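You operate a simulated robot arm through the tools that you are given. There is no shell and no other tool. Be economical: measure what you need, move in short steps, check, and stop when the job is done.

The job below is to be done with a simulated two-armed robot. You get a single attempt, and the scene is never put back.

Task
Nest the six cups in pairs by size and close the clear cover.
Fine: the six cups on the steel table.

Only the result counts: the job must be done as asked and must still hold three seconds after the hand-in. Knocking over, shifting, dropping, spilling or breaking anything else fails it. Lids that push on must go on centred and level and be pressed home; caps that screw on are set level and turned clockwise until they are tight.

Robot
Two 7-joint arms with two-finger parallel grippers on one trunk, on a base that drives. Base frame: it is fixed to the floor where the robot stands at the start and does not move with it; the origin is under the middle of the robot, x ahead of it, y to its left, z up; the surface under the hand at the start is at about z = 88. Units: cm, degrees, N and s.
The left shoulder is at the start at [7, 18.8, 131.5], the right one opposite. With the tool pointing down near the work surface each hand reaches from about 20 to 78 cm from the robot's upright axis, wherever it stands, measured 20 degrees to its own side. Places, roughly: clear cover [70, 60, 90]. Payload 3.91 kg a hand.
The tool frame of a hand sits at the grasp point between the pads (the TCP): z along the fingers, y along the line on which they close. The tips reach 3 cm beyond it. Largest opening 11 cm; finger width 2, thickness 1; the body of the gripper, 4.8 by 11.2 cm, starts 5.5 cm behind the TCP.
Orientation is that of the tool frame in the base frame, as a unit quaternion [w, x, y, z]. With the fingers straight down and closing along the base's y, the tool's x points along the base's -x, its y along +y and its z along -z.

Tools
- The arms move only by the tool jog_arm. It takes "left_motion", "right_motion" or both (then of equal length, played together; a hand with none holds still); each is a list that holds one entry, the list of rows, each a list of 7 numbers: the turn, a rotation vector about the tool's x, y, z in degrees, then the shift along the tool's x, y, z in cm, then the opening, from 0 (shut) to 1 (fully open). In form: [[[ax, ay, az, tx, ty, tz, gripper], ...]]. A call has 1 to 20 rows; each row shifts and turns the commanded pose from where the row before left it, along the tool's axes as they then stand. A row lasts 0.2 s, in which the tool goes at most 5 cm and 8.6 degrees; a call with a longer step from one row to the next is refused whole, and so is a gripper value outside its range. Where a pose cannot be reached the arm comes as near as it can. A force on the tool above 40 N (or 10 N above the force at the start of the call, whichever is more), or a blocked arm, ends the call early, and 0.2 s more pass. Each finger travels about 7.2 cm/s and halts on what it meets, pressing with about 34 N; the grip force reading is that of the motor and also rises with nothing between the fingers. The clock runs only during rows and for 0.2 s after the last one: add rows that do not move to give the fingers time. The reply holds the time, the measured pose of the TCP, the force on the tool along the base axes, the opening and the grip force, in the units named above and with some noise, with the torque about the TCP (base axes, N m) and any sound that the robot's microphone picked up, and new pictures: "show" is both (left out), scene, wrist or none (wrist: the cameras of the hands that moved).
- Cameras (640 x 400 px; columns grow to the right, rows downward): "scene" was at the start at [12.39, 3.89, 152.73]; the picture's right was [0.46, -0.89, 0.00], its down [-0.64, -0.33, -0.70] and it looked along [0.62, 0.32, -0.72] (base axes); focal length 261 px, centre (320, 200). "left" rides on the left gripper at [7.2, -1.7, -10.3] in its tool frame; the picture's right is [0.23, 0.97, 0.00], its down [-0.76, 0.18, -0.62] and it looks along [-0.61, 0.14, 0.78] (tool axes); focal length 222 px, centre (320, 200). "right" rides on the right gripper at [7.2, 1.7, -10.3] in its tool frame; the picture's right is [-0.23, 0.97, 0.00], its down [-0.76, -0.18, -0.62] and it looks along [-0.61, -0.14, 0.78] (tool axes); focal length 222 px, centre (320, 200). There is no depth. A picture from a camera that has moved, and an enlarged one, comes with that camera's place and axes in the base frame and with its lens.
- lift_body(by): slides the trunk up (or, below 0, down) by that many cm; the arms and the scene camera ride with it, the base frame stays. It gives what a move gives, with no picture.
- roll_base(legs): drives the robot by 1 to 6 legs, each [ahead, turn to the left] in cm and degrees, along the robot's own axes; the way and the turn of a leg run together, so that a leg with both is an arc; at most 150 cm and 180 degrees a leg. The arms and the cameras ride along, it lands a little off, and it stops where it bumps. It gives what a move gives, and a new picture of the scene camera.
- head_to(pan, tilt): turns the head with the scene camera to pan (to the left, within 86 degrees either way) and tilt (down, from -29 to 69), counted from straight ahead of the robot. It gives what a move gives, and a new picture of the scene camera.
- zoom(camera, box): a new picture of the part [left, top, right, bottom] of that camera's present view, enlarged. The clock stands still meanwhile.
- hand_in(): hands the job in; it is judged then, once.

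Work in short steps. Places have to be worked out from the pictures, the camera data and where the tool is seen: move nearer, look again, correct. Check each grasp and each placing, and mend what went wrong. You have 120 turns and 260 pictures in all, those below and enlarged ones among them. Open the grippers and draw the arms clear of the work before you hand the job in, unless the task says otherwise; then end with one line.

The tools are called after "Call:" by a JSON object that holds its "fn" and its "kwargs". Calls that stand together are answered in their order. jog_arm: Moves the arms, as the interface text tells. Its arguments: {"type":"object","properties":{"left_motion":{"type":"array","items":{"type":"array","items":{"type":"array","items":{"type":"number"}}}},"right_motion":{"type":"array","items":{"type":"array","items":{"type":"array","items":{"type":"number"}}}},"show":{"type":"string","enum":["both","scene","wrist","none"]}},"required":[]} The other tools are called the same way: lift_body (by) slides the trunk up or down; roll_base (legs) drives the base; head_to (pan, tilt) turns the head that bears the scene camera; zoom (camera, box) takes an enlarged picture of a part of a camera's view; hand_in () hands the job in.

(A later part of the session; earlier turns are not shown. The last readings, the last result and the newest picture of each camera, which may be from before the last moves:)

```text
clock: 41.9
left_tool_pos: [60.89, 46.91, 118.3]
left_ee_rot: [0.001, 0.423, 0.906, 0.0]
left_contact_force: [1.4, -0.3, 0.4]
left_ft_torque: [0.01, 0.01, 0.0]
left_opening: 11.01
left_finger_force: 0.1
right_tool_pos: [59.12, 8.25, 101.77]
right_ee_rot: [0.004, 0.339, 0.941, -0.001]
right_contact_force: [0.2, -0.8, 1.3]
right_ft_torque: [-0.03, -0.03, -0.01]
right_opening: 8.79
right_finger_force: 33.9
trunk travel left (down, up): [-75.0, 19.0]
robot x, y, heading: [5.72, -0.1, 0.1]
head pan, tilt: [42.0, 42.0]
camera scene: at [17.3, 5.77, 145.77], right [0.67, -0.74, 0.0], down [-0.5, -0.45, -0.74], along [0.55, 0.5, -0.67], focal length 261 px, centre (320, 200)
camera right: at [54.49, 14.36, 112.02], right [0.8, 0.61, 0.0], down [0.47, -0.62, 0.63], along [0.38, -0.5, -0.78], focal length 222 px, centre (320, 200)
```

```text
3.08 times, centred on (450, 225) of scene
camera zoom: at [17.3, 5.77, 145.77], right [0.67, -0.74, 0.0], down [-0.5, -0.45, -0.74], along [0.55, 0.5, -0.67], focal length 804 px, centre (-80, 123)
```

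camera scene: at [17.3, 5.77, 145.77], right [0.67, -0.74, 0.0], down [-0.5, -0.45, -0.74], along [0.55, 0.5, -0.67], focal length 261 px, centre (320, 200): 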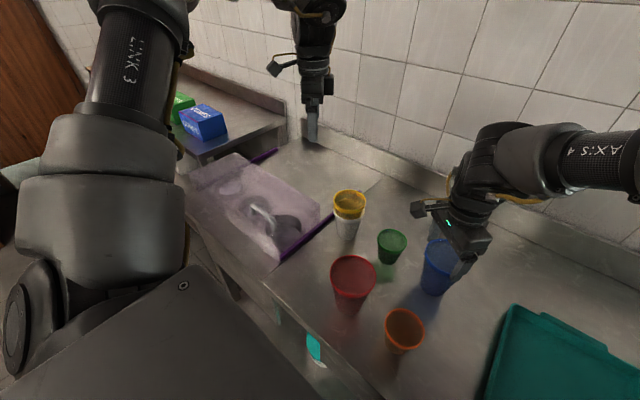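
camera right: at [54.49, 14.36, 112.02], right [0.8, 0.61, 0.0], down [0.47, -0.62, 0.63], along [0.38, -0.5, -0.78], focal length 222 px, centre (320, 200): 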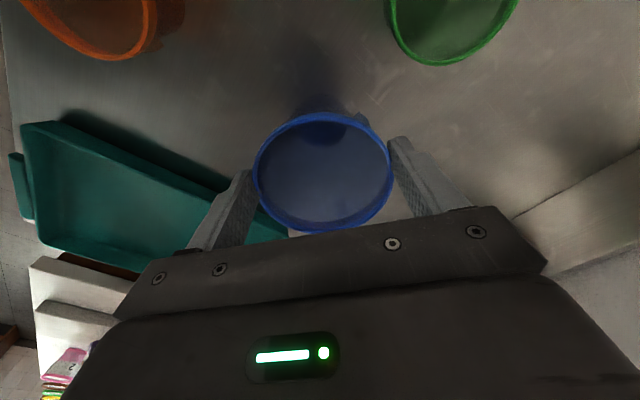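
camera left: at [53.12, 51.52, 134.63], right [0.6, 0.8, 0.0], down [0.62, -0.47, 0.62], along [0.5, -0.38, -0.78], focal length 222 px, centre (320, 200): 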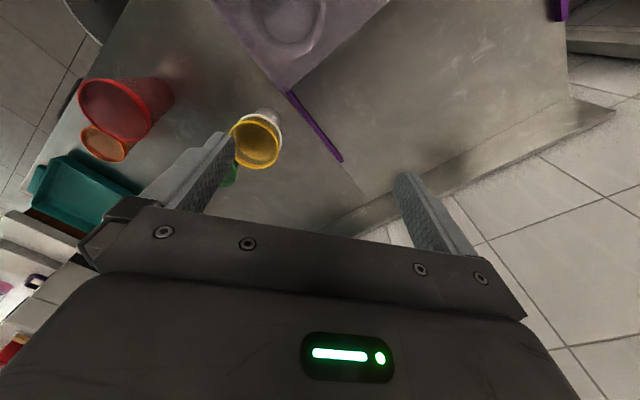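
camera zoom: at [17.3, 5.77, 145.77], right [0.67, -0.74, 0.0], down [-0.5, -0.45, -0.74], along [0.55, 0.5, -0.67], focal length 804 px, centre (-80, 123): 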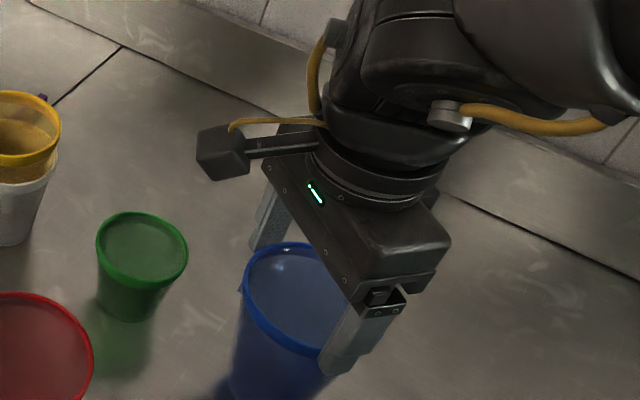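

Blue is gripped at 8.8 cm opening. I'll lift 15.5 cm and carry it towards red, a shift of about (-16.6, +12.1).

Call:
{"fn": "jog_arm", "kwargs": {"right_motion": [[[0, 0, 0, 0, 0, -1, 0.6], [0, 0, 0, 0, 0, -3, 0.6], [0, 0, 0, 0, 0, -3.5, 0.6], [0, 0, 0, 0, 0, -4, 0.6], [0, 0, 0, 0, 0, -4, 0.6], [0, 0, 0, 2, -0.1, 0, 0.6], [0, 0, 0, 3, -0.2, 0, 0.6], [0, 0, 0, 3, -0.2, 0, 0.6], [0, 0, 0, 3, -0.2, 0, 0.6], [0, 0, 0, 3, -0.2, 0, 0.6], [0, 0, 0, 3, -0.2, 0, 0.6], [0, 0, 0, 2.5, -0.2, 0, 0.6], [0, 0, 0, 1, -0.05, 0, 0.6], [0, 0, 0, 0, 0, 0, 0.6], [0, 0, 0, 0, 0, 0, 0.6]]]}}

Call:
{"fn": "zoom", "kwargs": {"camera": "scene", "box": [290, 170, 430, 310]}}

Call:
{"fn": "zoom", "kwargs": {"camera": "right", "box": [200, 40, 440, 240]}}

```text
clock: 43.7
left_tool_pos: [60.89, 46.98, 118.3]
left_ee_rot: [0.001, 0.423, 0.906, 0.0]
left_contact_force: [0.2, 0.2, 0.3]
left_ft_torque: [-0.01, 0.0, -0.02]
left_opening: 10.98
left_finger_force: 0.0
right_tool_pos: [53.71, 11.09, 112.1]
right_ee_rot: [-0.074, 0.359, 0.93, -0.014]
right_contact_force: [0.1, -0.7, -0.9]
right_ft_torque: [0.01, -0.01, 0.03]
right_opening: 8.81
right_finger_force: 34.1
trunk travel left (down, up): [-75.0, 19.0]
robot x, y, heading: [6.12, 0.09, -0.1]
head pan, tilt: [42.0, 42.0]
stopped in row 8 (right hand): the arm was blocked; the commanded pose is now the measured one
camera scene: at [17.3, 5.82, 145.77], right [0.67, -0.74, 0.0], down [-0.5, -0.45, -0.74], along [0.55, 0.5, -0.67], focal length 261 px, centre (320, 200)
camera right: at [50.91, 16.96, 123.03], right [0.81, 0.57, -0.11], down [0.53, -0.66, 0.53], along [0.23, -0.49, -0.84], focal length 222 px, centre (320, 200)
```

scene: 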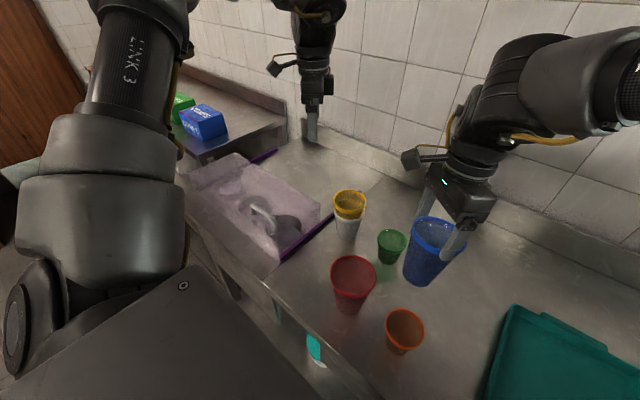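
right: 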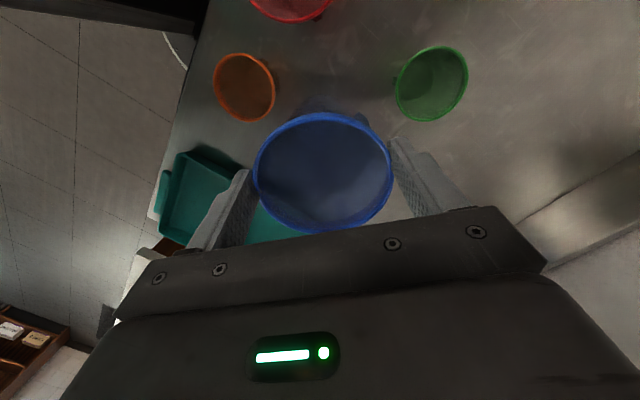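

```text
2.86 times, centred on (360, 240) of scene
camera zoom: at [17.3, 5.82, 145.77], right [0.67, -0.74, 0.0], down [-0.5, -0.45, -0.74], along [0.55, 0.5, -0.67], focal length 746 px, centre (206, 86)
```

zoom: 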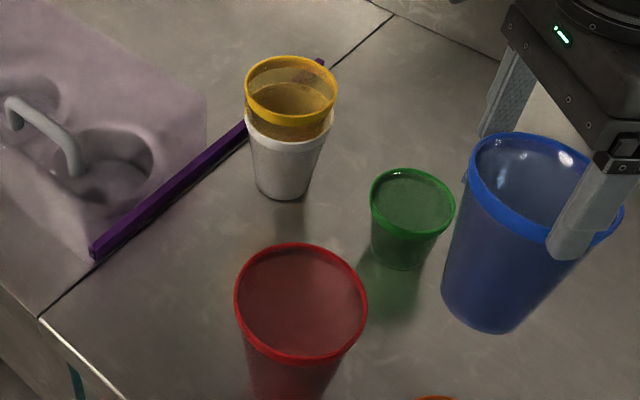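

```text
2.00 times, centred on (320, 140) of right
camera zoom: at [50.91, 16.96, 123.03], right [0.81, 0.57, -0.11], down [0.53, -0.66, 0.53], along [0.23, -0.49, -0.84], focal length 444 px, centre (320, 320)
```

zoom: 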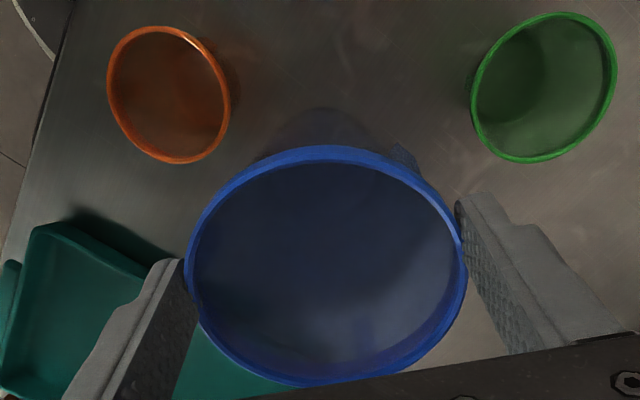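

The right wrist blocked mid-carry while yawed and tilted about 8.5°, but the cup is still held firmly. I'll level the tool and yaw it back towards 0°, which is better at nearer x.

Call:
{"fn": "jog_arm", "kwargs": {"right_motion": [[[-2.3, -3.6, 0, 0, 0, -1, 0.6], [-2.3, -3.6, 0, 0, 0, -1, 0.6], [0, 0, -8, 0, 0, 0, 0.6], [0, 0, -8, 0, 0, 0, 0.6], [0, 0, -8, 0, 0, 0, 0.6], [0, 0, 0, 0, 0, 0, 0.6]]]}}

```text
clock: 45.1
left_tool_pos: [60.91, 46.88, 118.28]
left_ee_rot: [0.001, 0.423, 0.906, 0.001]
left_contact_force: [-0.5, 0.6, 0.1]
left_ft_torque: [0.02, 0.01, 0.01]
left_opening: 11.03
left_finger_force: 0.1
right_tool_pos: [55.02, 9.69, 113.88]
right_ee_rot: [-0.023, 0.177, 0.984, 0.016]
right_contact_force: [-0.7, 0.2, -0.2]
right_ft_torque: [0.01, -0.05, 0.04]
right_opening: 8.78
right_finger_force: 34.3
trunk travel left (down, up): [-75.0, 19.0]
robot x, y, heading: [6.14, -0.25, 0.0]
head pan, tilt: [42.0, 42.0]
camera scene: at [17.34, 5.79, 145.77], right [0.67, -0.74, 0.0], down [-0.5, -0.45, -0.74], along [0.55, 0.5, -0.67], focal length 261 px, centre (320, 200)
camera right: at [49.05, 13.45, 124.4], right [0.55, 0.83, 0.01], down [0.68, -0.46, 0.58], along [0.49, -0.31, -0.82], focal length 222 px, centre (320, 200)
```

scene: 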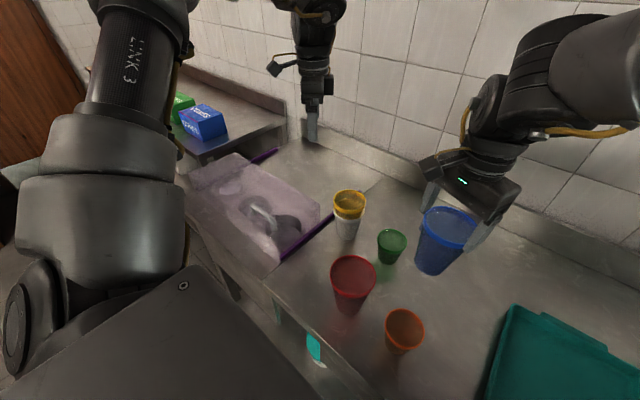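
right: 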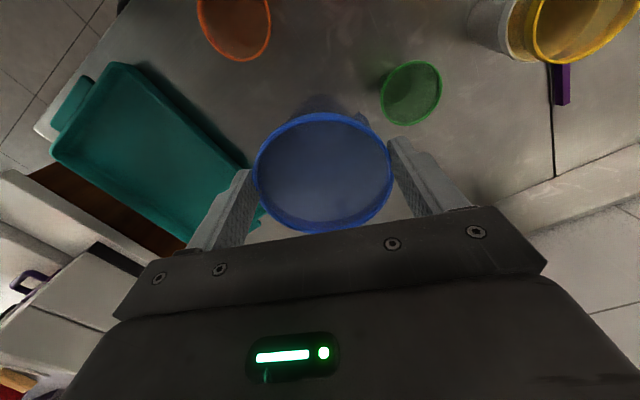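

Still about 3° tilted. I'll keep unwinding the yaw to 0° and raise the hand 4 cm, back towards the comfortable starting configuration.

Call:
{"fn": "jog_arm", "kwargs": {"right_motion": [[[0, 0, -8, 0, 0, -2, 0.6], [0, 0, -8, 0, 0, -2, 0.6], [0, 0, -4, 0, 0, 0, 0.6], [0, 0, 0, 0, 0, 0, 0.6]]], "show": "scene"}}

```text
clock: 46.3
left_tool_pos: [60.88, 46.69, 118.24]
left_ee_rot: [0.0, 0.423, 0.906, 0.0]
left_contact_force: [-0.2, 0.3, -0.1]
left_ft_torque: [-0.01, 0.0, 0.03]
left_opening: 11.0
left_finger_force: 0.1
right_tool_pos: [55.36, 8.96, 116.53]
right_ee_rot: [-0.044, 0.013, 0.998, 0.032]
right_contact_force: [0.3, 0.4, -0.3]
right_ft_torque: [-0.03, 0.03, 0.02]
right_opening: 8.81
right_finger_force: 34.0
trunk travel left (down, up): [-75.0, 19.0]
robot x, y, heading: [5.85, -0.23, -0.2]
head pan, tilt: [42.0, 42.0]
stopped in row 4 (right hand): the arm was blocked; the commanded pose is now the measured one
camera scene: at [17.33, 5.75, 145.77], right [0.67, -0.74, 0.0], down [-0.5, -0.45, -0.74], along [0.55, 0.5, -0.67], focal length 261 px, centre (320, 200)
```

scene: 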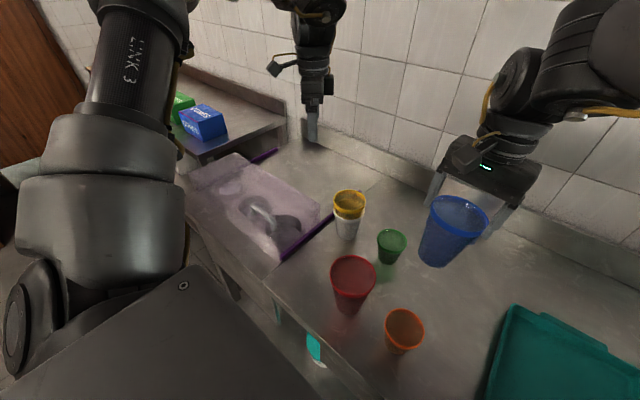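

Blocked again, possibly by something physical near the right elbow. I'll look to the right before going on.

Call:
{"fn": "head_to", "kwargs": {"pan": -25, "tilt": 15}}

```text
clock: 47.7
left_tool_pos: [60.99, 46.92, 118.28]
left_ee_rot: [0.0, 0.423, 0.906, 0.0]
left_contact_force: [0.0, -0.3, -0.1]
left_ft_torque: [-0.02, 0.04, -0.02]
left_opening: 10.99
left_finger_force: 0.2
right_tool_pos: [55.33, 9.09, 116.62]
right_ee_rot: [-0.043, 0.013, 0.998, 0.032]
right_contact_force: [0.2, -0.8, -0.9]
right_ft_torque: [0.02, -0.03, -0.01]
right_opening: 8.78
right_finger_force: 33.5
trunk travel left (down, up): [-75.0, 19.0]
robot x, y, heading: [6.34, 0.16, -0.2]
head pan, tilt: [-25.0, 15.0]
camera scene: at [19.56, -3.76, 150.02], right [-0.42, -0.91, 0.0], down [-0.23, 0.11, -0.97], along [0.87, -0.41, -0.26], focal length 261 px, centre (320, 200)
```

scene: 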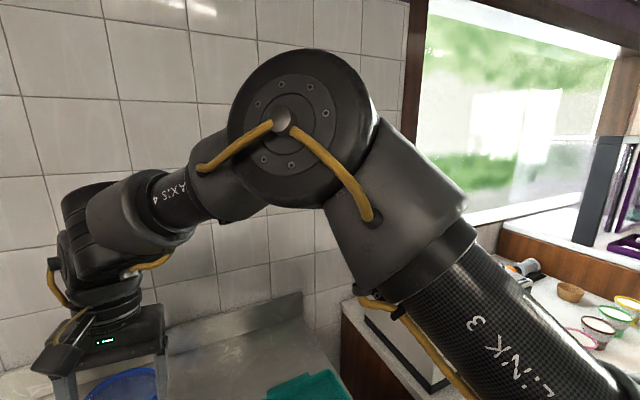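

Nothing external touches the arm, so this is a joint limit from the inward reach. I'll move the hand outward (-y), up and level to get free of it.

Call:
{"fn": "jog_arm", "kwargs": {"right_motion": [[[0, 0, 0, 0, -2, -1, 0.6], [0, 0, 0, 0, -2, -1, 0.6], [1.9, -2.5, 0, 0, -1, -1, 0.6], [1.8, -2.5, 0, 0, 0, -1, 0.6], [0, 0, 0, 0, 0, 0, 0.6], [0, 0, 0, 0, 0, 0, 0.6]]], "show": "scene"}}

```text
clock: 49.1
left_tool_pos: [60.96, 46.8, 118.28]
left_ee_rot: [0.001, 0.422, 0.906, -0.001]
left_contact_force: [0.1, 0.4, -0.6]
left_ft_torque: [0.0, -0.02, -0.02]
left_opening: 10.99
left_finger_force: 0.1
right_tool_pos: [55.37, 4.08, 120.03]
right_ee_rot: [0.001, 0.01, 1.0, -0.004]
right_contact_force: [0.0, -0.9, -0.1]
right_ft_torque: [0.02, 0.01, -0.01]
right_opening: 8.79
right_finger_force: 34.0
trunk travel left (down, up): [-75.0, 19.0]
robot x, y, heading: [5.75, -0.16, -0.3]
head pan, tilt: [-25.0, 15.0]
camera scene: at [19.56, -3.76, 150.02], right [-0.42, -0.91, 0.0], down [-0.23, 0.11, -0.97], along [0.87, -0.41, -0.26], focal length 261 px, centre (320, 200)
```

scene: 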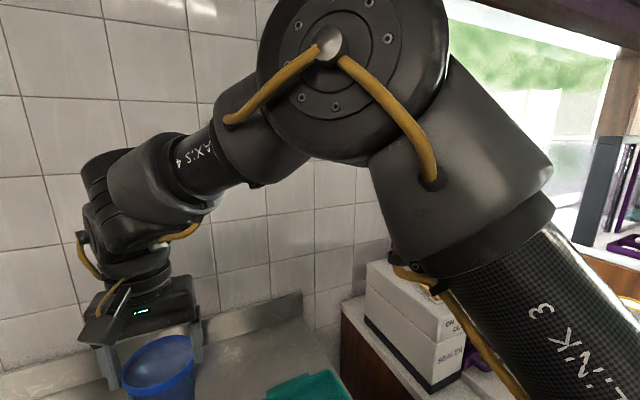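

The pose is level again, so the right arm simply can't reach far inward. I'll back the base off 12 cm and turn it left 35°, which puts the cups on the right arm's own side. Both hands are well above everything.

Call:
{"fn": "roll_base", "kwargs": {"legs": [[-12, 0], [0, 35]]}}

Call:
{"fn": "head_to", "kwargs": {"pan": -12, "tilt": 42}}

```text
clock: 52.0
left_tool_pos: [13.19, 69.69, 118.43]
left_ee_rot: [0.0, 0.139, 0.99, 0.0]
left_contact_force: [-0.4, -0.7, 0.6]
left_ft_torque: [-0.01, -0.02, 0.0]
left_opening: 10.99
left_finger_force: 0.1
right_tool_pos: [32.72, 31.08, 119.99]
right_ee_rot: [0.0, -0.284, 0.959, -0.004]
right_contact_force: [0.3, -0.3, -0.9]
right_ft_torque: [0.01, 0.01, 0.01]
right_opening: 8.79
right_finger_force: 34.1
trunk travel left (down, up): [-75.0, 19.0]
robot x, y, heading: [-5.72, -0.08, 34.0]
head pan, tilt: [-25.0, 15.0]
camera scene: at [7.53, 4.44, 150.01], right [0.16, -0.99, 0.0], down [-0.26, -0.04, -0.97], along [0.95, 0.15, -0.26], focal length 261 px, centre (320, 200)
```

scene: 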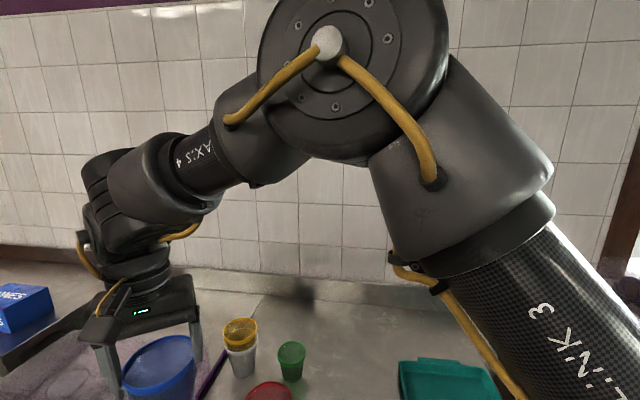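

```text
clock: 52.9
left_tool_pos: [13.13, 69.68, 118.29]
left_ee_rot: [0.0, 0.138, 0.99, 0.0]
left_contact_force: [0.2, 0.4, 0.1]
left_ft_torque: [0.0, 0.0, -0.02]
left_opening: 10.99
left_finger_force: 0.0
right_tool_pos: [32.73, 31.2, 119.96]
right_ee_rot: [0.002, -0.285, 0.959, -0.005]
right_contact_force: [0.9, 0.5, -0.9]
right_ft_torque: [0.01, -0.03, 0.04]
right_opening: 8.81
right_finger_force: 33.6
trunk travel left (down, up): [-75.0, 19.0]
robot x, y, heading: [-6.0, 0.21, 34.2]
head pan, tilt: [-12.0, 42.0]
camera scene: at [5.94, 6.18, 145.78], right [0.38, -0.93, 0.0], down [-0.62, -0.25, -0.74], along [0.69, 0.28, -0.67], focal length 261 px, centre (320, 200)
```

scene: 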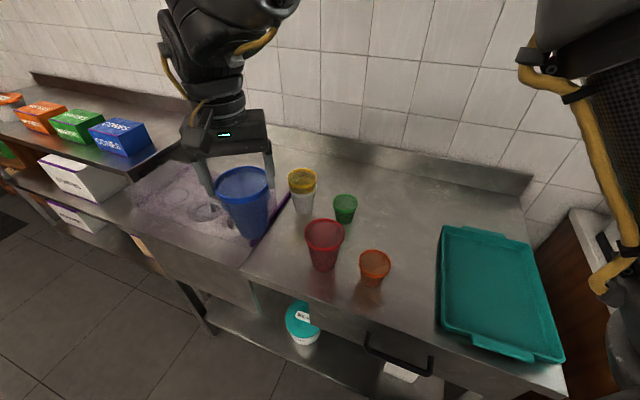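

Blue is still held and the scene is intact. I'll move it over red, about (+9.8, -10.8) in base or mostly -y in tool axes.

Call:
{"fn": "jog_arm", "kwargs": {"right_motion": [[[0, 0, 0, -0.4, -2.4, 0, 0.6], [0, 0, 0, -0.5, -3, 0, 0.6], [0, 0, 0, -0.5, -3, 0, 0.6], [0, 0, 0, -0.5, -3, 0, 0.6], [0, 0, 0, -0.4, -3, 0, 0.6], [0, 0, 0, 0, 0, 0, 0.6], [0, 0, 0, 0, 0, 0, 0.6]]]}}

Call:
{"fn": "zoom", "kwargs": {"camera": "scene", "box": [260, 150, 410, 300]}}

Call:
{"fn": "zoom", "kwargs": {"camera": "right", "box": [200, 40, 440, 240]}}

```text
clock: 54.5
left_tool_pos: [13.11, 69.76, 118.33]
left_ee_rot: [0.002, 0.139, 0.99, 0.0]
left_contact_force: [0.6, 0.0, 0.2]
left_ft_torque: [-0.01, 0.0, -0.01]
left_opening: 10.97
left_finger_force: 0.2
right_tool_pos: [42.38, 20.44, 120.06]
right_ee_rot: [0.001, -0.285, 0.958, -0.005]
right_contact_force: [0.7, 0.4, 0.0]
right_ft_torque: [-0.03, 0.0, 0.02]
right_opening: 8.8
right_finger_force: 34.4
trunk travel left (down, up): [-75.0, 19.0]
robot x, y, heading: [-6.22, 0.51, 34.0]
head pan, tilt: [-12.0, 42.0]
camera scene: at [5.93, 6.21, 145.77], right [0.38, -0.93, 0.0], down [-0.62, -0.25, -0.74], along [0.69, 0.28, -0.67], focal length 261 px, centre (320, 200)
camera right: at [35.25, 17.94, 130.34], right [-0.34, 0.94, -0.01], down [0.73, 0.27, 0.62], along [0.59, 0.21, -0.78], focal length 222 px, centre (320, 200)
```

scene: 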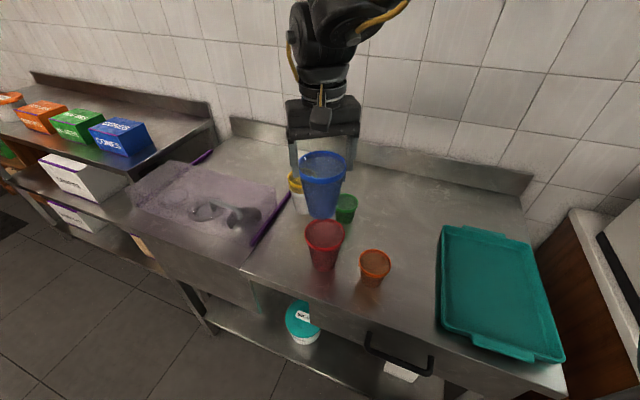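
right: 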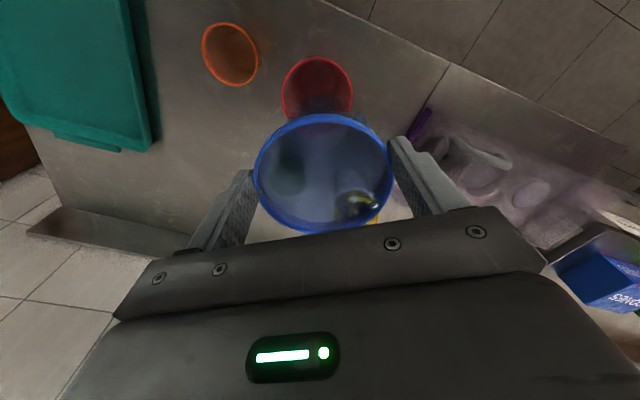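

```text
2.67 times, centred on (335, 225) of scene
camera zoom: at [5.93, 6.21, 145.77], right [0.38, -0.93, 0.0], down [-0.62, -0.25, -0.74], along [0.69, 0.28, -0.67], focal length 696 px, centre (280, 133)
```

zoom: 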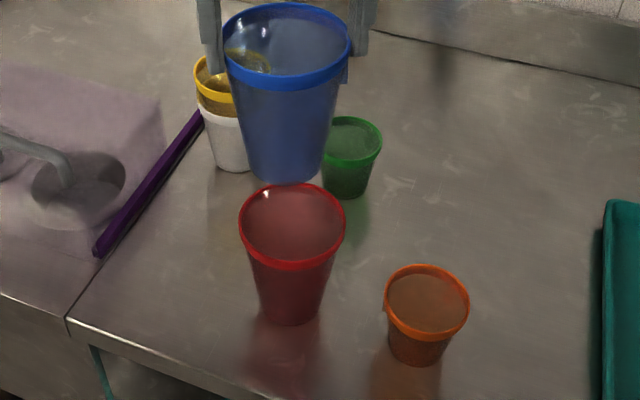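

```text
2.00 times, centred on (320, 140) of right
camera zoom: at [35.25, 17.94, 130.34], right [-0.34, 0.94, -0.01], down [0.73, 0.27, 0.62], along [0.59, 0.21, -0.78], focal length 444 px, centre (320, 320)
```

zoom: 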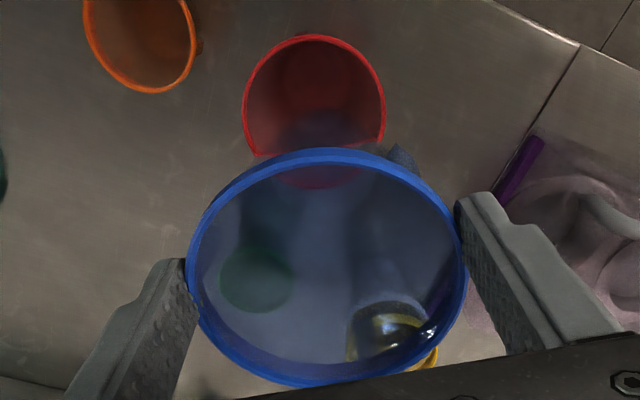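

Blue is about (-0.2, +0.5) off the red centre, so I'll correct that and lower 11 cm, partly into red.

Call:
{"fn": "jog_arm", "kwargs": {"right_motion": [[[0, 0, 0, 0.1, -0.53, 0, 0.6], [0, 0, 0, 0, 0, 2, 0.6], [0, 0, 0, 0, 0, 2, 0.6], [0, 0, 0, 0, 0, 2, 0.6], [0, 0, 0, 0, 0, 2, 0.6], [0, 0, 0, 0, 0, 1.5, 0.6], [0, 0, 0, 0, 0, 1.5, 0.6], [0, 0, 0, 0, 0, 0, 0.6]]]}}

Call:
{"fn": "zoom", "kwargs": {"camera": "scene", "box": [260, 150, 410, 300]}}

Call:
{"fn": "zoom", "kwargs": {"camera": "right", "box": [200, 40, 440, 240]}}

```text
clock: 56.3
left_tool_pos: [13.21, 69.64, 118.35]
left_ee_rot: [0.001, 0.138, 0.99, -0.001]
left_contact_force: [-0.2, -0.4, 0.4]
left_ft_torque: [-0.01, -0.01, 0.03]
left_opening: 11.0
left_finger_force: 0.2
right_tool_pos: [42.64, 19.66, 108.91]
right_ee_rot: [0.001, -0.284, 0.959, -0.005]
right_contact_force: [-0.5, 1.3, -1.3]
right_ft_torque: [-0.01, 0.0, 0.0]
right_opening: 8.76
right_finger_force: 34.3
trunk travel left (down, up): [-75.0, 19.0]
robot x, y, heading: [-6.03, -0.19, 34.0]
head pan, tilt: [-12.0, 42.0]
camera scene: at [5.93, 6.17, 145.77], right [0.38, -0.93, 0.0], down [-0.62, -0.25, -0.74], along [0.69, 0.28, -0.67], focal length 261 px, centre (320, 200)
camera right: at [35.47, 17.33, 119.22], right [-0.34, 0.94, -0.01], down [0.73, 0.27, 0.62], along [0.59, 0.21, -0.78], focal length 222 px, centre (320, 200)
```

scene: 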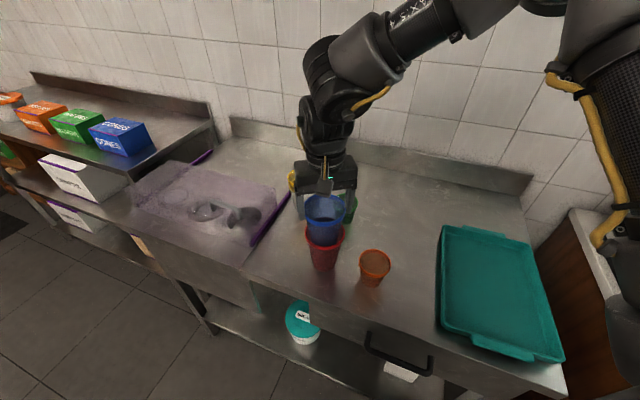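
right: 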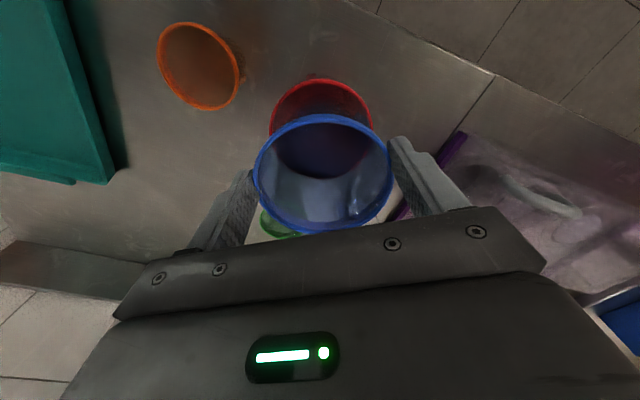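

```text
2.67 times, centred on (335, 225) of scene
camera zoom: at [5.93, 6.17, 145.77], right [0.38, -0.93, 0.0], down [-0.62, -0.25, -0.74], along [0.69, 0.28, -0.67], focal length 696 px, centre (280, 133)
```

zoom: 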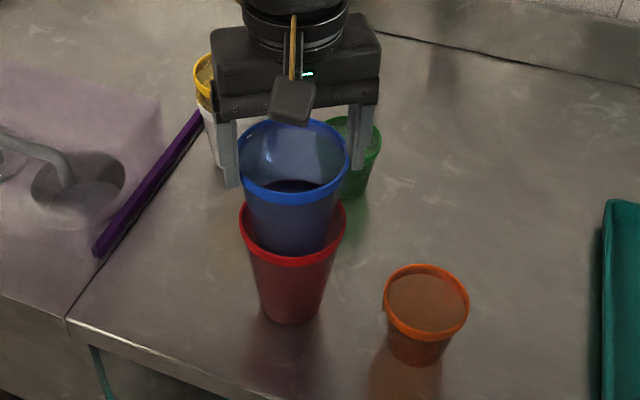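

```text
2.00 times, centred on (320, 140) of right
camera zoom: at [35.47, 17.33, 119.22], right [-0.34, 0.94, -0.01], down [0.73, 0.27, 0.62], along [0.59, 0.21, -0.78], focal length 444 px, centre (320, 320)
```

zoom: 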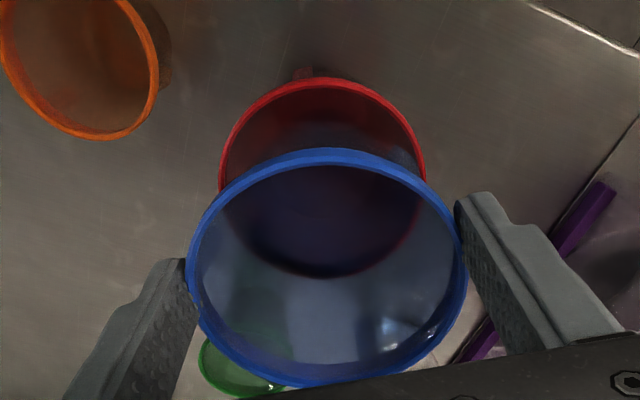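

It is entering cleanly and centred. I'll lower slowly until contact.

Call:
{"fn": "jog_arm", "kwargs": {"right_motion": [[[0, 0, 0, 0, 0, 1, 0.6], [0, 0, 0, 0, 0, 1, 0.6], [0, 0, 0, 0, 0, 0.7, 0.6], [0, 0, 0, 0, 0, 0.5, 0.6], [0, 0, 0, 0, 0, 0.4, 0.6], [0, 0, 0, 0, 0, 0.4, 0.6], [0, 0, 0, 0, 0, 0.3, 0.6]]], "show": "wrist"}}

Call:
{"fn": "zoom", "kwargs": {"camera": "scene", "box": [260, 150, 410, 300]}}

```text
clock: 57.9
left_tool_pos: [12.8, 69.49, 118.52]
left_ee_rot: [0.001, 0.139, 0.99, 0.001]
left_contact_force: [0.1, -0.3, -1.3]
left_ft_torque: [0.0, -0.01, 0.03]
left_opening: 11.03
left_finger_force: 0.1
right_tool_pos: [42.58, 19.67, 105.07]
right_ee_rot: [0.005, -0.284, 0.959, -0.003]
right_contact_force: [1.1, -1.4, 29.5]
right_ft_torque: [0.29, -0.36, -0.06]
right_opening: 8.77
right_finger_force: 34.2
trunk travel left (down, up): [-75.0, 19.0]
robot x, y, heading: [-6.22, -0.16, 33.9]
head pan, tilt: [-12.0, 42.0]
camera right: at [35.39, 17.23, 115.34], right [-0.34, 0.94, -0.01], down [0.73, 0.27, 0.63], along [0.59, 0.21, -0.78], focal length 222 px, centre (320, 200)
```

right: 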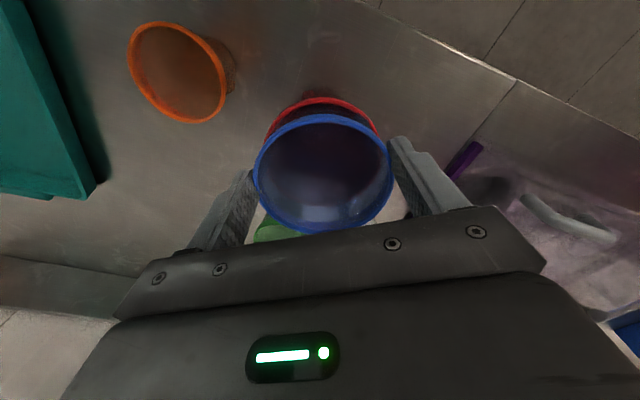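

```text
2.67 times, centred on (335, 225) of scene
camera zoom: at [5.65, 5.99, 145.86], right [0.38, -0.93, 0.0], down [-0.62, -0.25, -0.74], along [0.69, 0.28, -0.67], focal length 696 px, centre (280, 133)
```

zoom: 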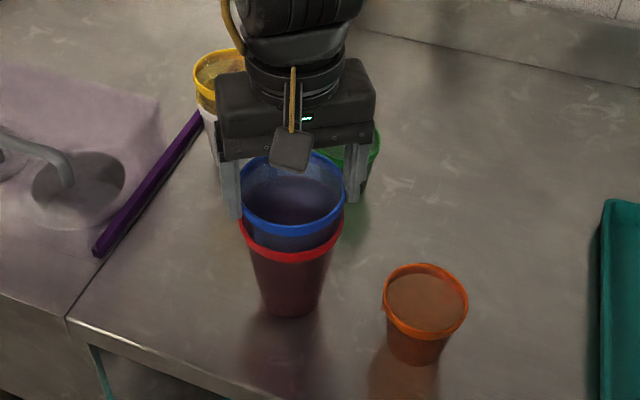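

Contact at 29.5 N with a rim gap of about 3 cm, the same kind of nesting as before. I'll release and rise.

Call:
{"fn": "jog_arm", "kwargs": {"right_motion": [[[0, 0, 0, 0, 0, -0.3, 0.6], [0, 0, 0, 0, 0, 0, 0.85], [0, 0, 0, 0, 0, 0, 1], [0, 0, 0, 0, 0, 0, 1], [0, 0, 0, 0, 0, -2, 1], [0, 0, 0, 0, 0, -4, 1], [0, 0, 0, 0, 0, -4, 1], [0, 0, 0, 0, 0, -2, 1]]]}}

Call:
{"fn": "zoom", "kwargs": {"camera": "scene", "box": [260, 150, 410, 300]}}

Call:
{"fn": "zoom", "kwargs": {"camera": "right", "box": [120, 0, 440, 200]}}

```text
clock: 59.7
left_tool_pos: [13.12, 69.66, 118.32]
left_ee_rot: [0.001, 0.138, 0.99, 0.0]
left_contact_force: [-0.1, 0.0, 0.7]
left_ft_torque: [0.0, -0.04, -0.04]
left_opening: 11.02
left_finger_force: 0.0
right_tool_pos: [42.65, 19.71, 117.07]
right_ee_rot: [0.001, -0.284, 0.959, -0.004]
right_contact_force: [0.4, -0.2, 0.0]
right_ft_torque: [0.0, -0.03, -0.06]
right_opening: 11.02
right_finger_force: 0.0
trunk travel left (down, up): [-75.0, 19.0]
robot x, y, heading: [-6.1, 0.16, 34.4]
head pan, tilt: [-12.0, 42.0]
camera scene: at [5.91, 6.14, 145.77], right [0.38, -0.93, 0.0], down [-0.62, -0.25, -0.74], along [0.69, 0.28, -0.67], focal length 261 px, centre (320, 200)
camera right: at [35.48, 17.37, 127.44], right [-0.34, 0.94, -0.01], down [0.73, 0.27, 0.62], along [0.59, 0.21, -0.78], focal length 222 px, centre (320, 200)
```

scene: 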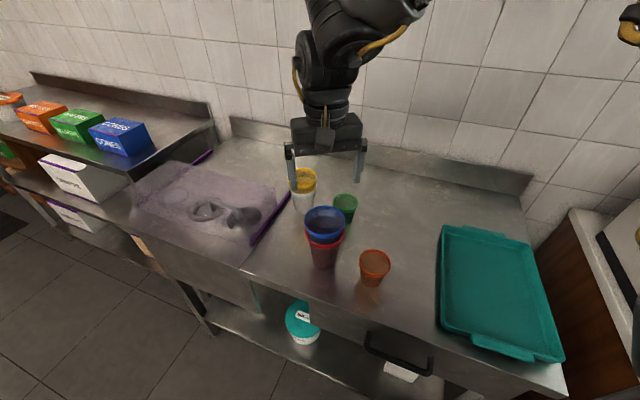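
right: 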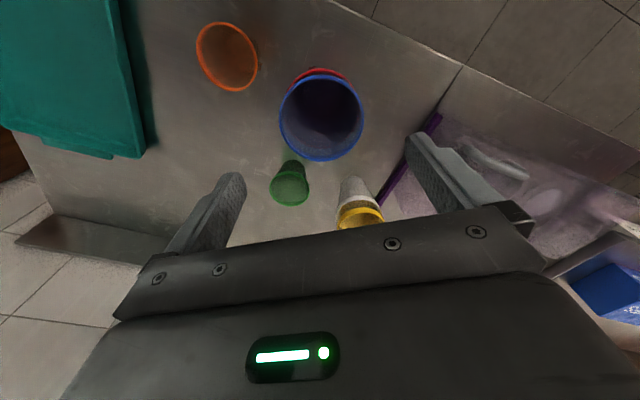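

```text
2.67 times, centred on (335, 225) of scene
camera zoom: at [5.91, 6.14, 145.77], right [0.38, -0.93, 0.0], down [-0.62, -0.25, -0.74], along [0.69, 0.28, -0.67], focal length 696 px, centre (280, 133)
```

zoom: 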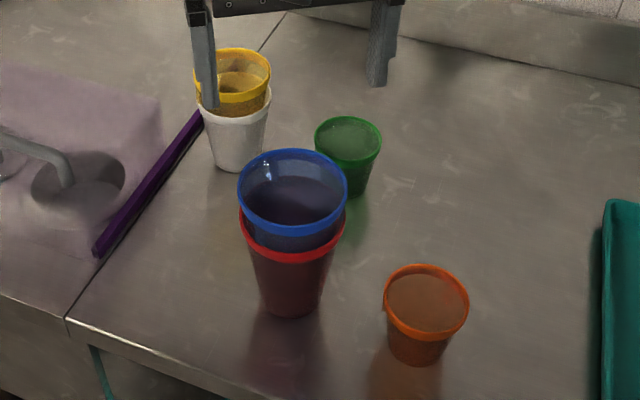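

```text
2.00 times, centred on (280, 100) of right
camera zoom: at [35.48, 17.37, 127.44], right [-0.34, 0.94, -0.01], down [0.73, 0.27, 0.62], along [0.59, 0.21, -0.78], focal length 444 px, centre (400, 400)
```

zoom: 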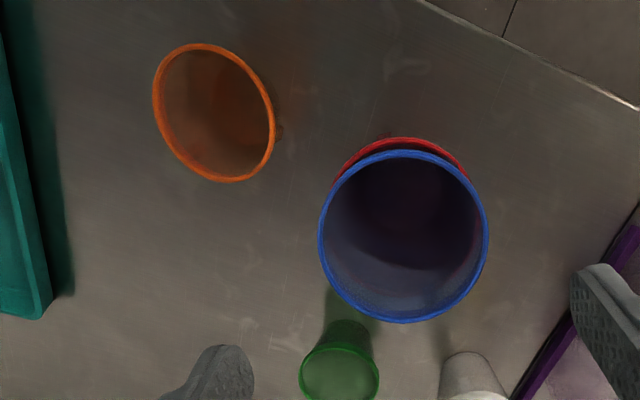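

Blue and red are nested, level and centred. Next is green at about (59.5, 20.1), going into orange at about (42.7, 7.5); I'll move the right hand over green.

Call:
{"fn": "jog_arm", "kwargs": {"right_motion": [[[0, 0, 0, -2.3, -1.4, 0, 1], [0, 0, 0, -2.4, -1.5, 0, 1], [0, 0, 0, -2.4, -1.5, 0, 1], [0, 0, 0, -2.4, -1.5, 0, 1], [0, 0, 0, -2.4, -1.5, 0, 1], [0, 0, 0, -2.35, -1.4, 2, 1], [0, 0, 0, 0, 0, 3, 1], [0, 0, 0, 0, 0, 3, 1], [0, 0, 0, 0, 0, 0, 1]]]}}

Call:
{"fn": "zoom", "kwargs": {"camera": "right", "box": [180, 20, 460, 220]}}

Call:
{"fn": "zoom", "kwargs": {"camera": "scene", "box": [260, 130, 410, 280]}}

```text
clock: 61.7
left_tool_pos: [13.06, 69.69, 118.42]
left_ee_rot: [0.0, 0.138, 0.99, 0.0]
left_contact_force: [-0.3, 0.8, 0.6]
left_ft_torque: [-0.01, -0.01, -0.02]
left_opening: 10.99
left_finger_force: 0.0
right_tool_pos: [44.47, 22.26, 107.15]
right_ee_rot: [0.0, -0.285, 0.959, -0.005]
right_contact_force: [0.7, 0.4, 0.1]
right_ft_torque: [0.01, 0.01, -0.02]
right_opening: 11.01
right_finger_force: 0.0
right hand out of reach, approached as far as the arm can: row 1, 2, 3, 4, 5, 6
trunk travel left (down, up): [-75.0, 19.0]
robot x, y, heading: [-6.18, 0.34, 34.0]
head pan, tilt: [-12.0, 42.0]
camera scene: at [5.9, 6.14, 145.78], right [0.38, -0.93, 0.0], down [-0.62, -0.25, -0.74], along [0.69, 0.28, -0.67], focal length 261 px, centre (320, 200)
camera right: at [37.3, 19.93, 117.38], right [-0.34, 0.94, -0.01], down [0.73, 0.27, 0.62], along [0.59, 0.21, -0.78], focal length 222 px, centre (320, 200)
```

scene: 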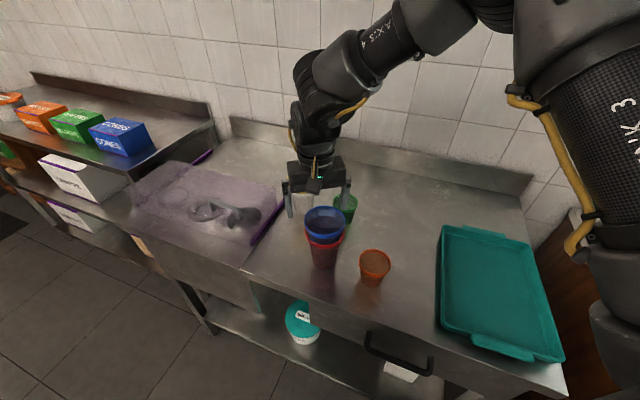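
right: 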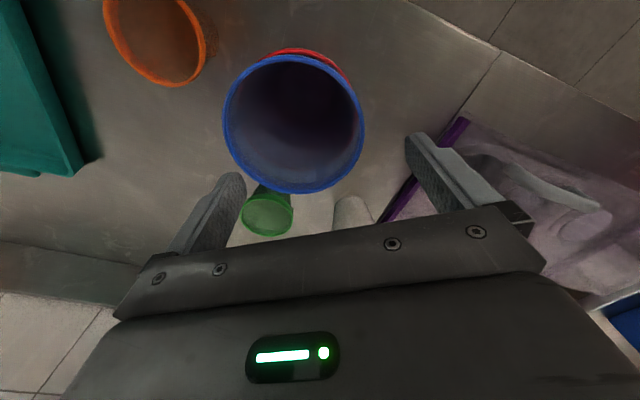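

```text
2.00 times, centred on (320, 120) of right
camera zoom: at [37.3, 19.93, 117.38], right [-0.34, 0.94, -0.01], down [0.73, 0.27, 0.62], along [0.59, 0.21, -0.78], focal length 444 px, centre (320, 360)
```

zoom: 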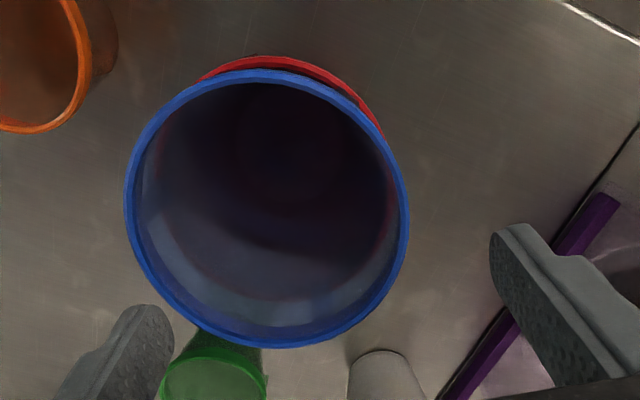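

```text
2.67 times, centred on (335, 205) of scene
camera zoom: at [5.9, 6.14, 145.78], right [0.38, -0.93, 0.0], down [-0.62, -0.25, -0.74], along [0.69, 0.28, -0.67], focal length 696 px, centre (280, 187)
```

zoom: 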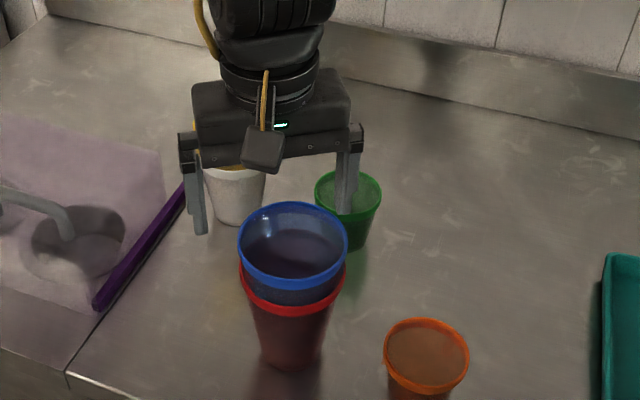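

The hand stopped short because the right arm reaches farther only at a larger outward angle, as the left did at 38°. I'll raise the hand straight up and then turn the base another 20° left.

Call:
{"fn": "jog_arm", "kwargs": {"right_motion": [[[0, 0, 0, 0, 0, -3, 1], [0, 0, 0, 0, 0, -4, 1], [0, 0, 0, 0, 0, -4, 1], [0, 0, 0, 0, 0, -3, 1], [0, 0, 0, 0, 0, 0, 1]]], "show": "scene"}}

```text
clock: 62.9
left_tool_pos: [13.11, 69.62, 118.2]
left_ee_rot: [0.0, 0.138, 0.99, 0.0]
left_contact_force: [0.5, 0.1, -0.9]
left_ft_torque: [-0.01, -0.01, 0.01]
left_opening: 11.02
left_finger_force: 0.1
right_tool_pos: [43.2, 22.58, 121.06]
right_ee_rot: [0.002, -0.283, 0.959, -0.002]
right_contact_force: [-0.7, -0.6, 0.0]
right_ft_torque: [0.04, 0.01, -0.02]
right_opening: 11.0
right_finger_force: 0.0
right hand out of reach, approached as far as the arm can: row 3, 4
trunk travel left (down, up): [-75.0, 19.0]
robot x, y, heading: [-6.3, 0.11, 34.1]
head pan, tilt: [-12.0, 42.0]
camera scene: at [6.0, 6.18, 145.77], right [0.38, -0.93, 0.0], down [-0.62, -0.25, -0.74], along [0.69, 0.28, -0.67], focal length 261 px, centre (320, 200)
```

scene: 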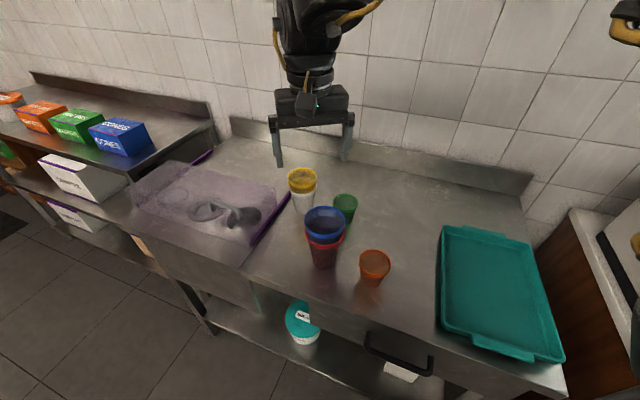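

Now I'll turn the base 20° further left and re-aim the head.

Call:
{"fn": "roll_base", "kwargs": {"legs": [[0, 20]]}}

Call:
{"fn": "head_to", "kwargs": {"pan": -32, "tilt": 42}}

```text
clock: 64.4
left_tool_pos: [-11.84, 71.95, 118.41]
left_ee_rot: [0.0, -0.037, 0.999, 0.001]
left_contact_force: [0.8, -0.5, -0.3]
left_ft_torque: [0.01, 0.01, 0.02]
left_opening: 11.0
left_finger_force: 0.1
right_tool_pos: [32.67, 38.12, 121.14]
right_ee_rot: [0.001, -0.447, 0.895, -0.003]
right_contact_force: [0.1, 0.6, -0.1]
right_ft_torque: [0.01, 0.04, 0.02]
right_opening: 10.98
right_finger_force: 0.0
trunk travel left (down, up): [-75.0, 19.0]
robot x, y, heading: [-6.07, 0.27, 54.2]
head pan, tilt: [-12.0, 42.0]
camera scene: at [3.32, 9.81, 145.77], right [0.67, -0.74, 0.0], down [-0.5, -0.45, -0.74], along [0.55, 0.5, -0.67], focal length 261 px, centre (320, 200)
```

scene: 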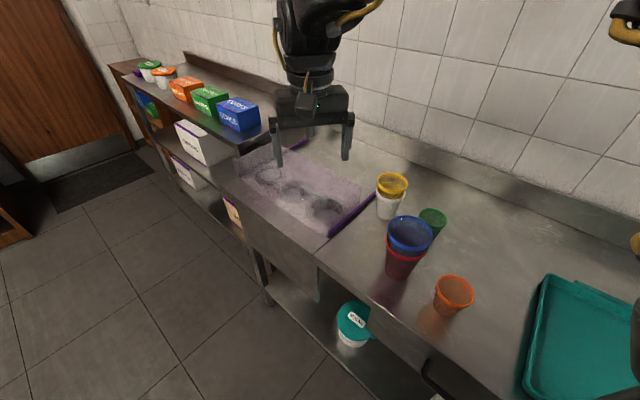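

```text
clock: 65.2
left_tool_pos: [-11.93, 72.23, 118.34]
left_ee_rot: [0.0, -0.037, 0.999, 0.001]
left_contact_force: [0.4, -0.2, 0.6]
left_ft_torque: [0.05, 0.0, 0.0]
left_opening: 11.02
left_finger_force: 0.1
right_tool_pos: [32.36, 38.28, 121.19]
right_ee_rot: [0.003, -0.446, 0.895, -0.003]
right_contact_force: [0.2, -0.2, -0.3]
right_ft_torque: [-0.02, -0.02, -0.02]
right_opening: 11.02
right_finger_force: 0.1
trunk travel left (down, up): [-75.0, 19.0]
robot x, y, heading: [-5.9, 0.11, 54.1]
head pan, tilt: [-32.0, 42.0]
camera scene: at [4.66, 7.47, 145.78], right [0.38, -0.93, 0.0], down [-0.62, -0.25, -0.74], along [0.69, 0.28, -0.67], focal length 261 px, centre (320, 200)
```

scene: 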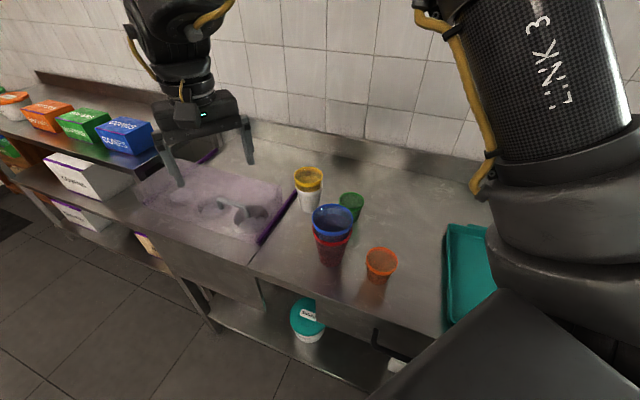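

Now sweep the right hand outward to above green, a shift of about (+27, -18), still high.

Call:
{"fn": "jog_arm", "kwargs": {"right_motion": [[[0, 0, 0, -0.17, -2.5, 0, 1], [0, 0, 0, -0.17, -3, 0, 1], [0, 0, 0, -0.17, -3, 0, 1], [0, 0, 0, -0.17, -3, 0, 1], [0, 0, 0, -0.17, -3, 0, 1], [0, 0, 0, -0.17, -3, 0, 1], [0, 0, 0, -0.17, -3, 0, 1], [0, 0, 0, -0.17, -3, 0, 1], [0, 0, 0, -0.17, -3, 0, 1], [0, 0, 0, -0.17, -3, 0, 1], [0, 0, 0, -0.17, -3, 0, 1], [0, 0, 0, 0, 0, 0, 1]]]}}

```text
clock: 67.8
left_tool_pos: [-11.94, 72.12, 118.25]
left_ee_rot: [-0.001, -0.037, 0.999, 0.0]
left_contact_force: [-0.1, 0.5, 0.0]
left_ft_torque: [-0.01, 0.0, -0.03]
left_opening: 11.0
left_finger_force: 0.1
right_tool_pos: [34.89, 18.5, 116.64]
right_ee_rot: [0.001, -0.444, 0.896, -0.003]
right_contact_force: [0.0, -0.8, -0.1]
right_ft_torque: [-0.01, -0.01, -0.02]
right_opening: 11.0
right_finger_force: 0.1
right hand out of reach, approached as far as the arm can: row 1, 2, 3, 4, 5, 6, 7, 8, 9, 10, 11
trunk travel left (down, up): [-75.0, 19.0]
robot x, y, heading: [-6.11, -0.03, 54.1]
head pan, tilt: [-32.0, 42.0]
camera scene: at [4.72, 7.46, 145.77], right [0.38, -0.93, 0.0], down [-0.62, -0.25, -0.74], along [0.69, 0.28, -0.67], focal length 261 px, centre (320, 200)
camera right: at [29.06, 13.9, 126.87], right [-0.64, 0.77, -0.01], down [0.6, 0.5, 0.63], along [0.48, 0.4, -0.78], focal length 222 px, centre (320, 200)
```

scene: 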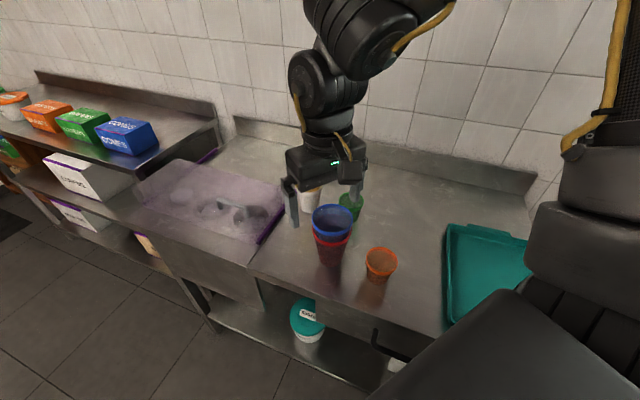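
right: 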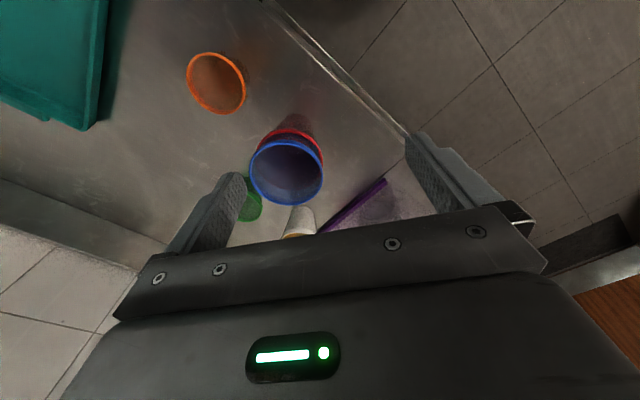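

Still limited, so the wrist yaw is probably the binding joint. I'll change yaw by +45° in place and then see whether it extends outward.

Call:
{"fn": "jog_arm", "kwargs": {"right_motion": [[[0, 0, 8, 0, 0, -1, 1], [0, 0, 8, 0, 0, -1, 1], [0, 0, 8, 0, 0, -1, 1], [0, 0, 8, 0, 0, -1, 1], [0, 0, 8, 0, 0, 0, 1], [0, 0, 0, 0, 0, 0, 1], [0, 0, 0, 0, 0, 0, 1]]], "show": "scene"}}

```text
clock: 69.4
left_tool_pos: [-11.98, 72.05, 118.28]
left_ee_rot: [0.001, -0.037, 0.999, 0.0]
left_contact_force: [-0.4, 0.5, 0.2]
left_ft_torque: [-0.04, 0.0, -0.02]
left_opening: 11.02
left_finger_force: 0.1
right_tool_pos: [35.13, 18.34, 120.53]
right_ee_rot: [0.002, -0.112, 0.994, -0.001]
right_contact_force: [0.1, -0.2, -0.5]
right_ft_torque: [-0.02, 0.02, -0.01]
right_opening: 11.01
right_finger_force: 0.1
trunk travel left (down, up): [-75.0, 19.0]
robot x, y, heading: [-6.27, 0.17, 54.0]
head pan, tilt: [-32.0, 42.0]
camera scene: at [4.72, 7.4, 145.78], right [0.38, -0.93, 0.0], down [-0.62, -0.25, -0.74], along [0.69, 0.28, -0.67], focal length 261 px, centre (320, 200)
```

scene: 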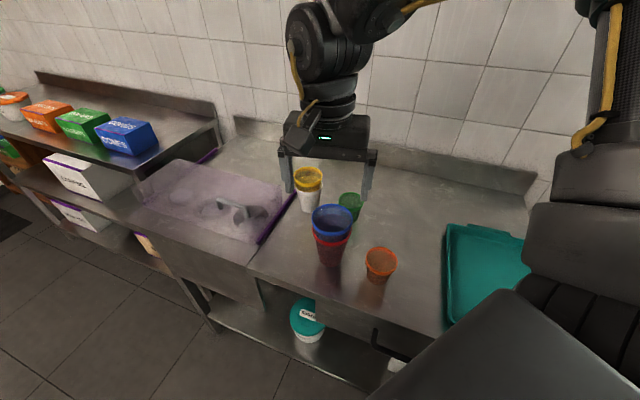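

That pose is clean. Now I'll try extending +x with this yaw.

Call:
{"fn": "jog_arm", "kwargs": {"right_motion": [[[0, 0, 0, -2.9, -0.67, 0, 1], [0, 0, 0, -2.9, -0.67, 0, 1], [0, 0, 0, -2.9, -0.67, 0, 1], [0, 0, 0, -2.9, -0.67, 0, 1], [0, 0, 0, -2.9, -0.67, 0, 1], [0, 0, 0, 0, 0, 0, 1]]], "show": "scene"}}

```text
clock: 70.8
left_tool_pos: [-12.01, 72.02, 118.27]
left_ee_rot: [0.0, -0.037, 0.999, 0.0]
left_contact_force: [0.8, 0.0, -0.7]
left_ft_torque: [-0.01, -0.02, 0.02]
left_opening: 11.0
left_finger_force: 0.0
right_tool_pos: [49.64, 18.65, 120.71]
right_ee_rot: [0.004, -0.111, 0.994, -0.001]
right_contact_force: [0.1, -0.2, 0.3]
right_ft_torque: [0.02, -0.01, 0.01]
right_opening: 11.0
right_finger_force: 0.0
trunk travel left (down, up): [-75.0, 19.0]
robot x, y, heading: [-6.33, 0.24, 53.9]
head pan, tilt: [-32.0, 42.0]
camera scene: at [4.69, 7.43, 145.78], right [0.38, -0.93, 0.0], down [-0.62, -0.25, -0.74], along [0.69, 0.28, -0.67], focal length 261 px, centre (320, 200)
```

scene: 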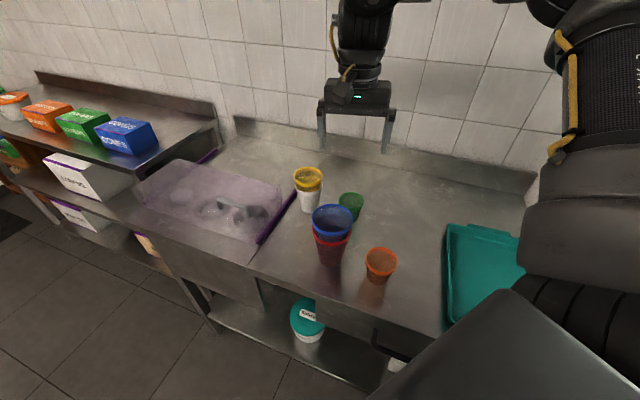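

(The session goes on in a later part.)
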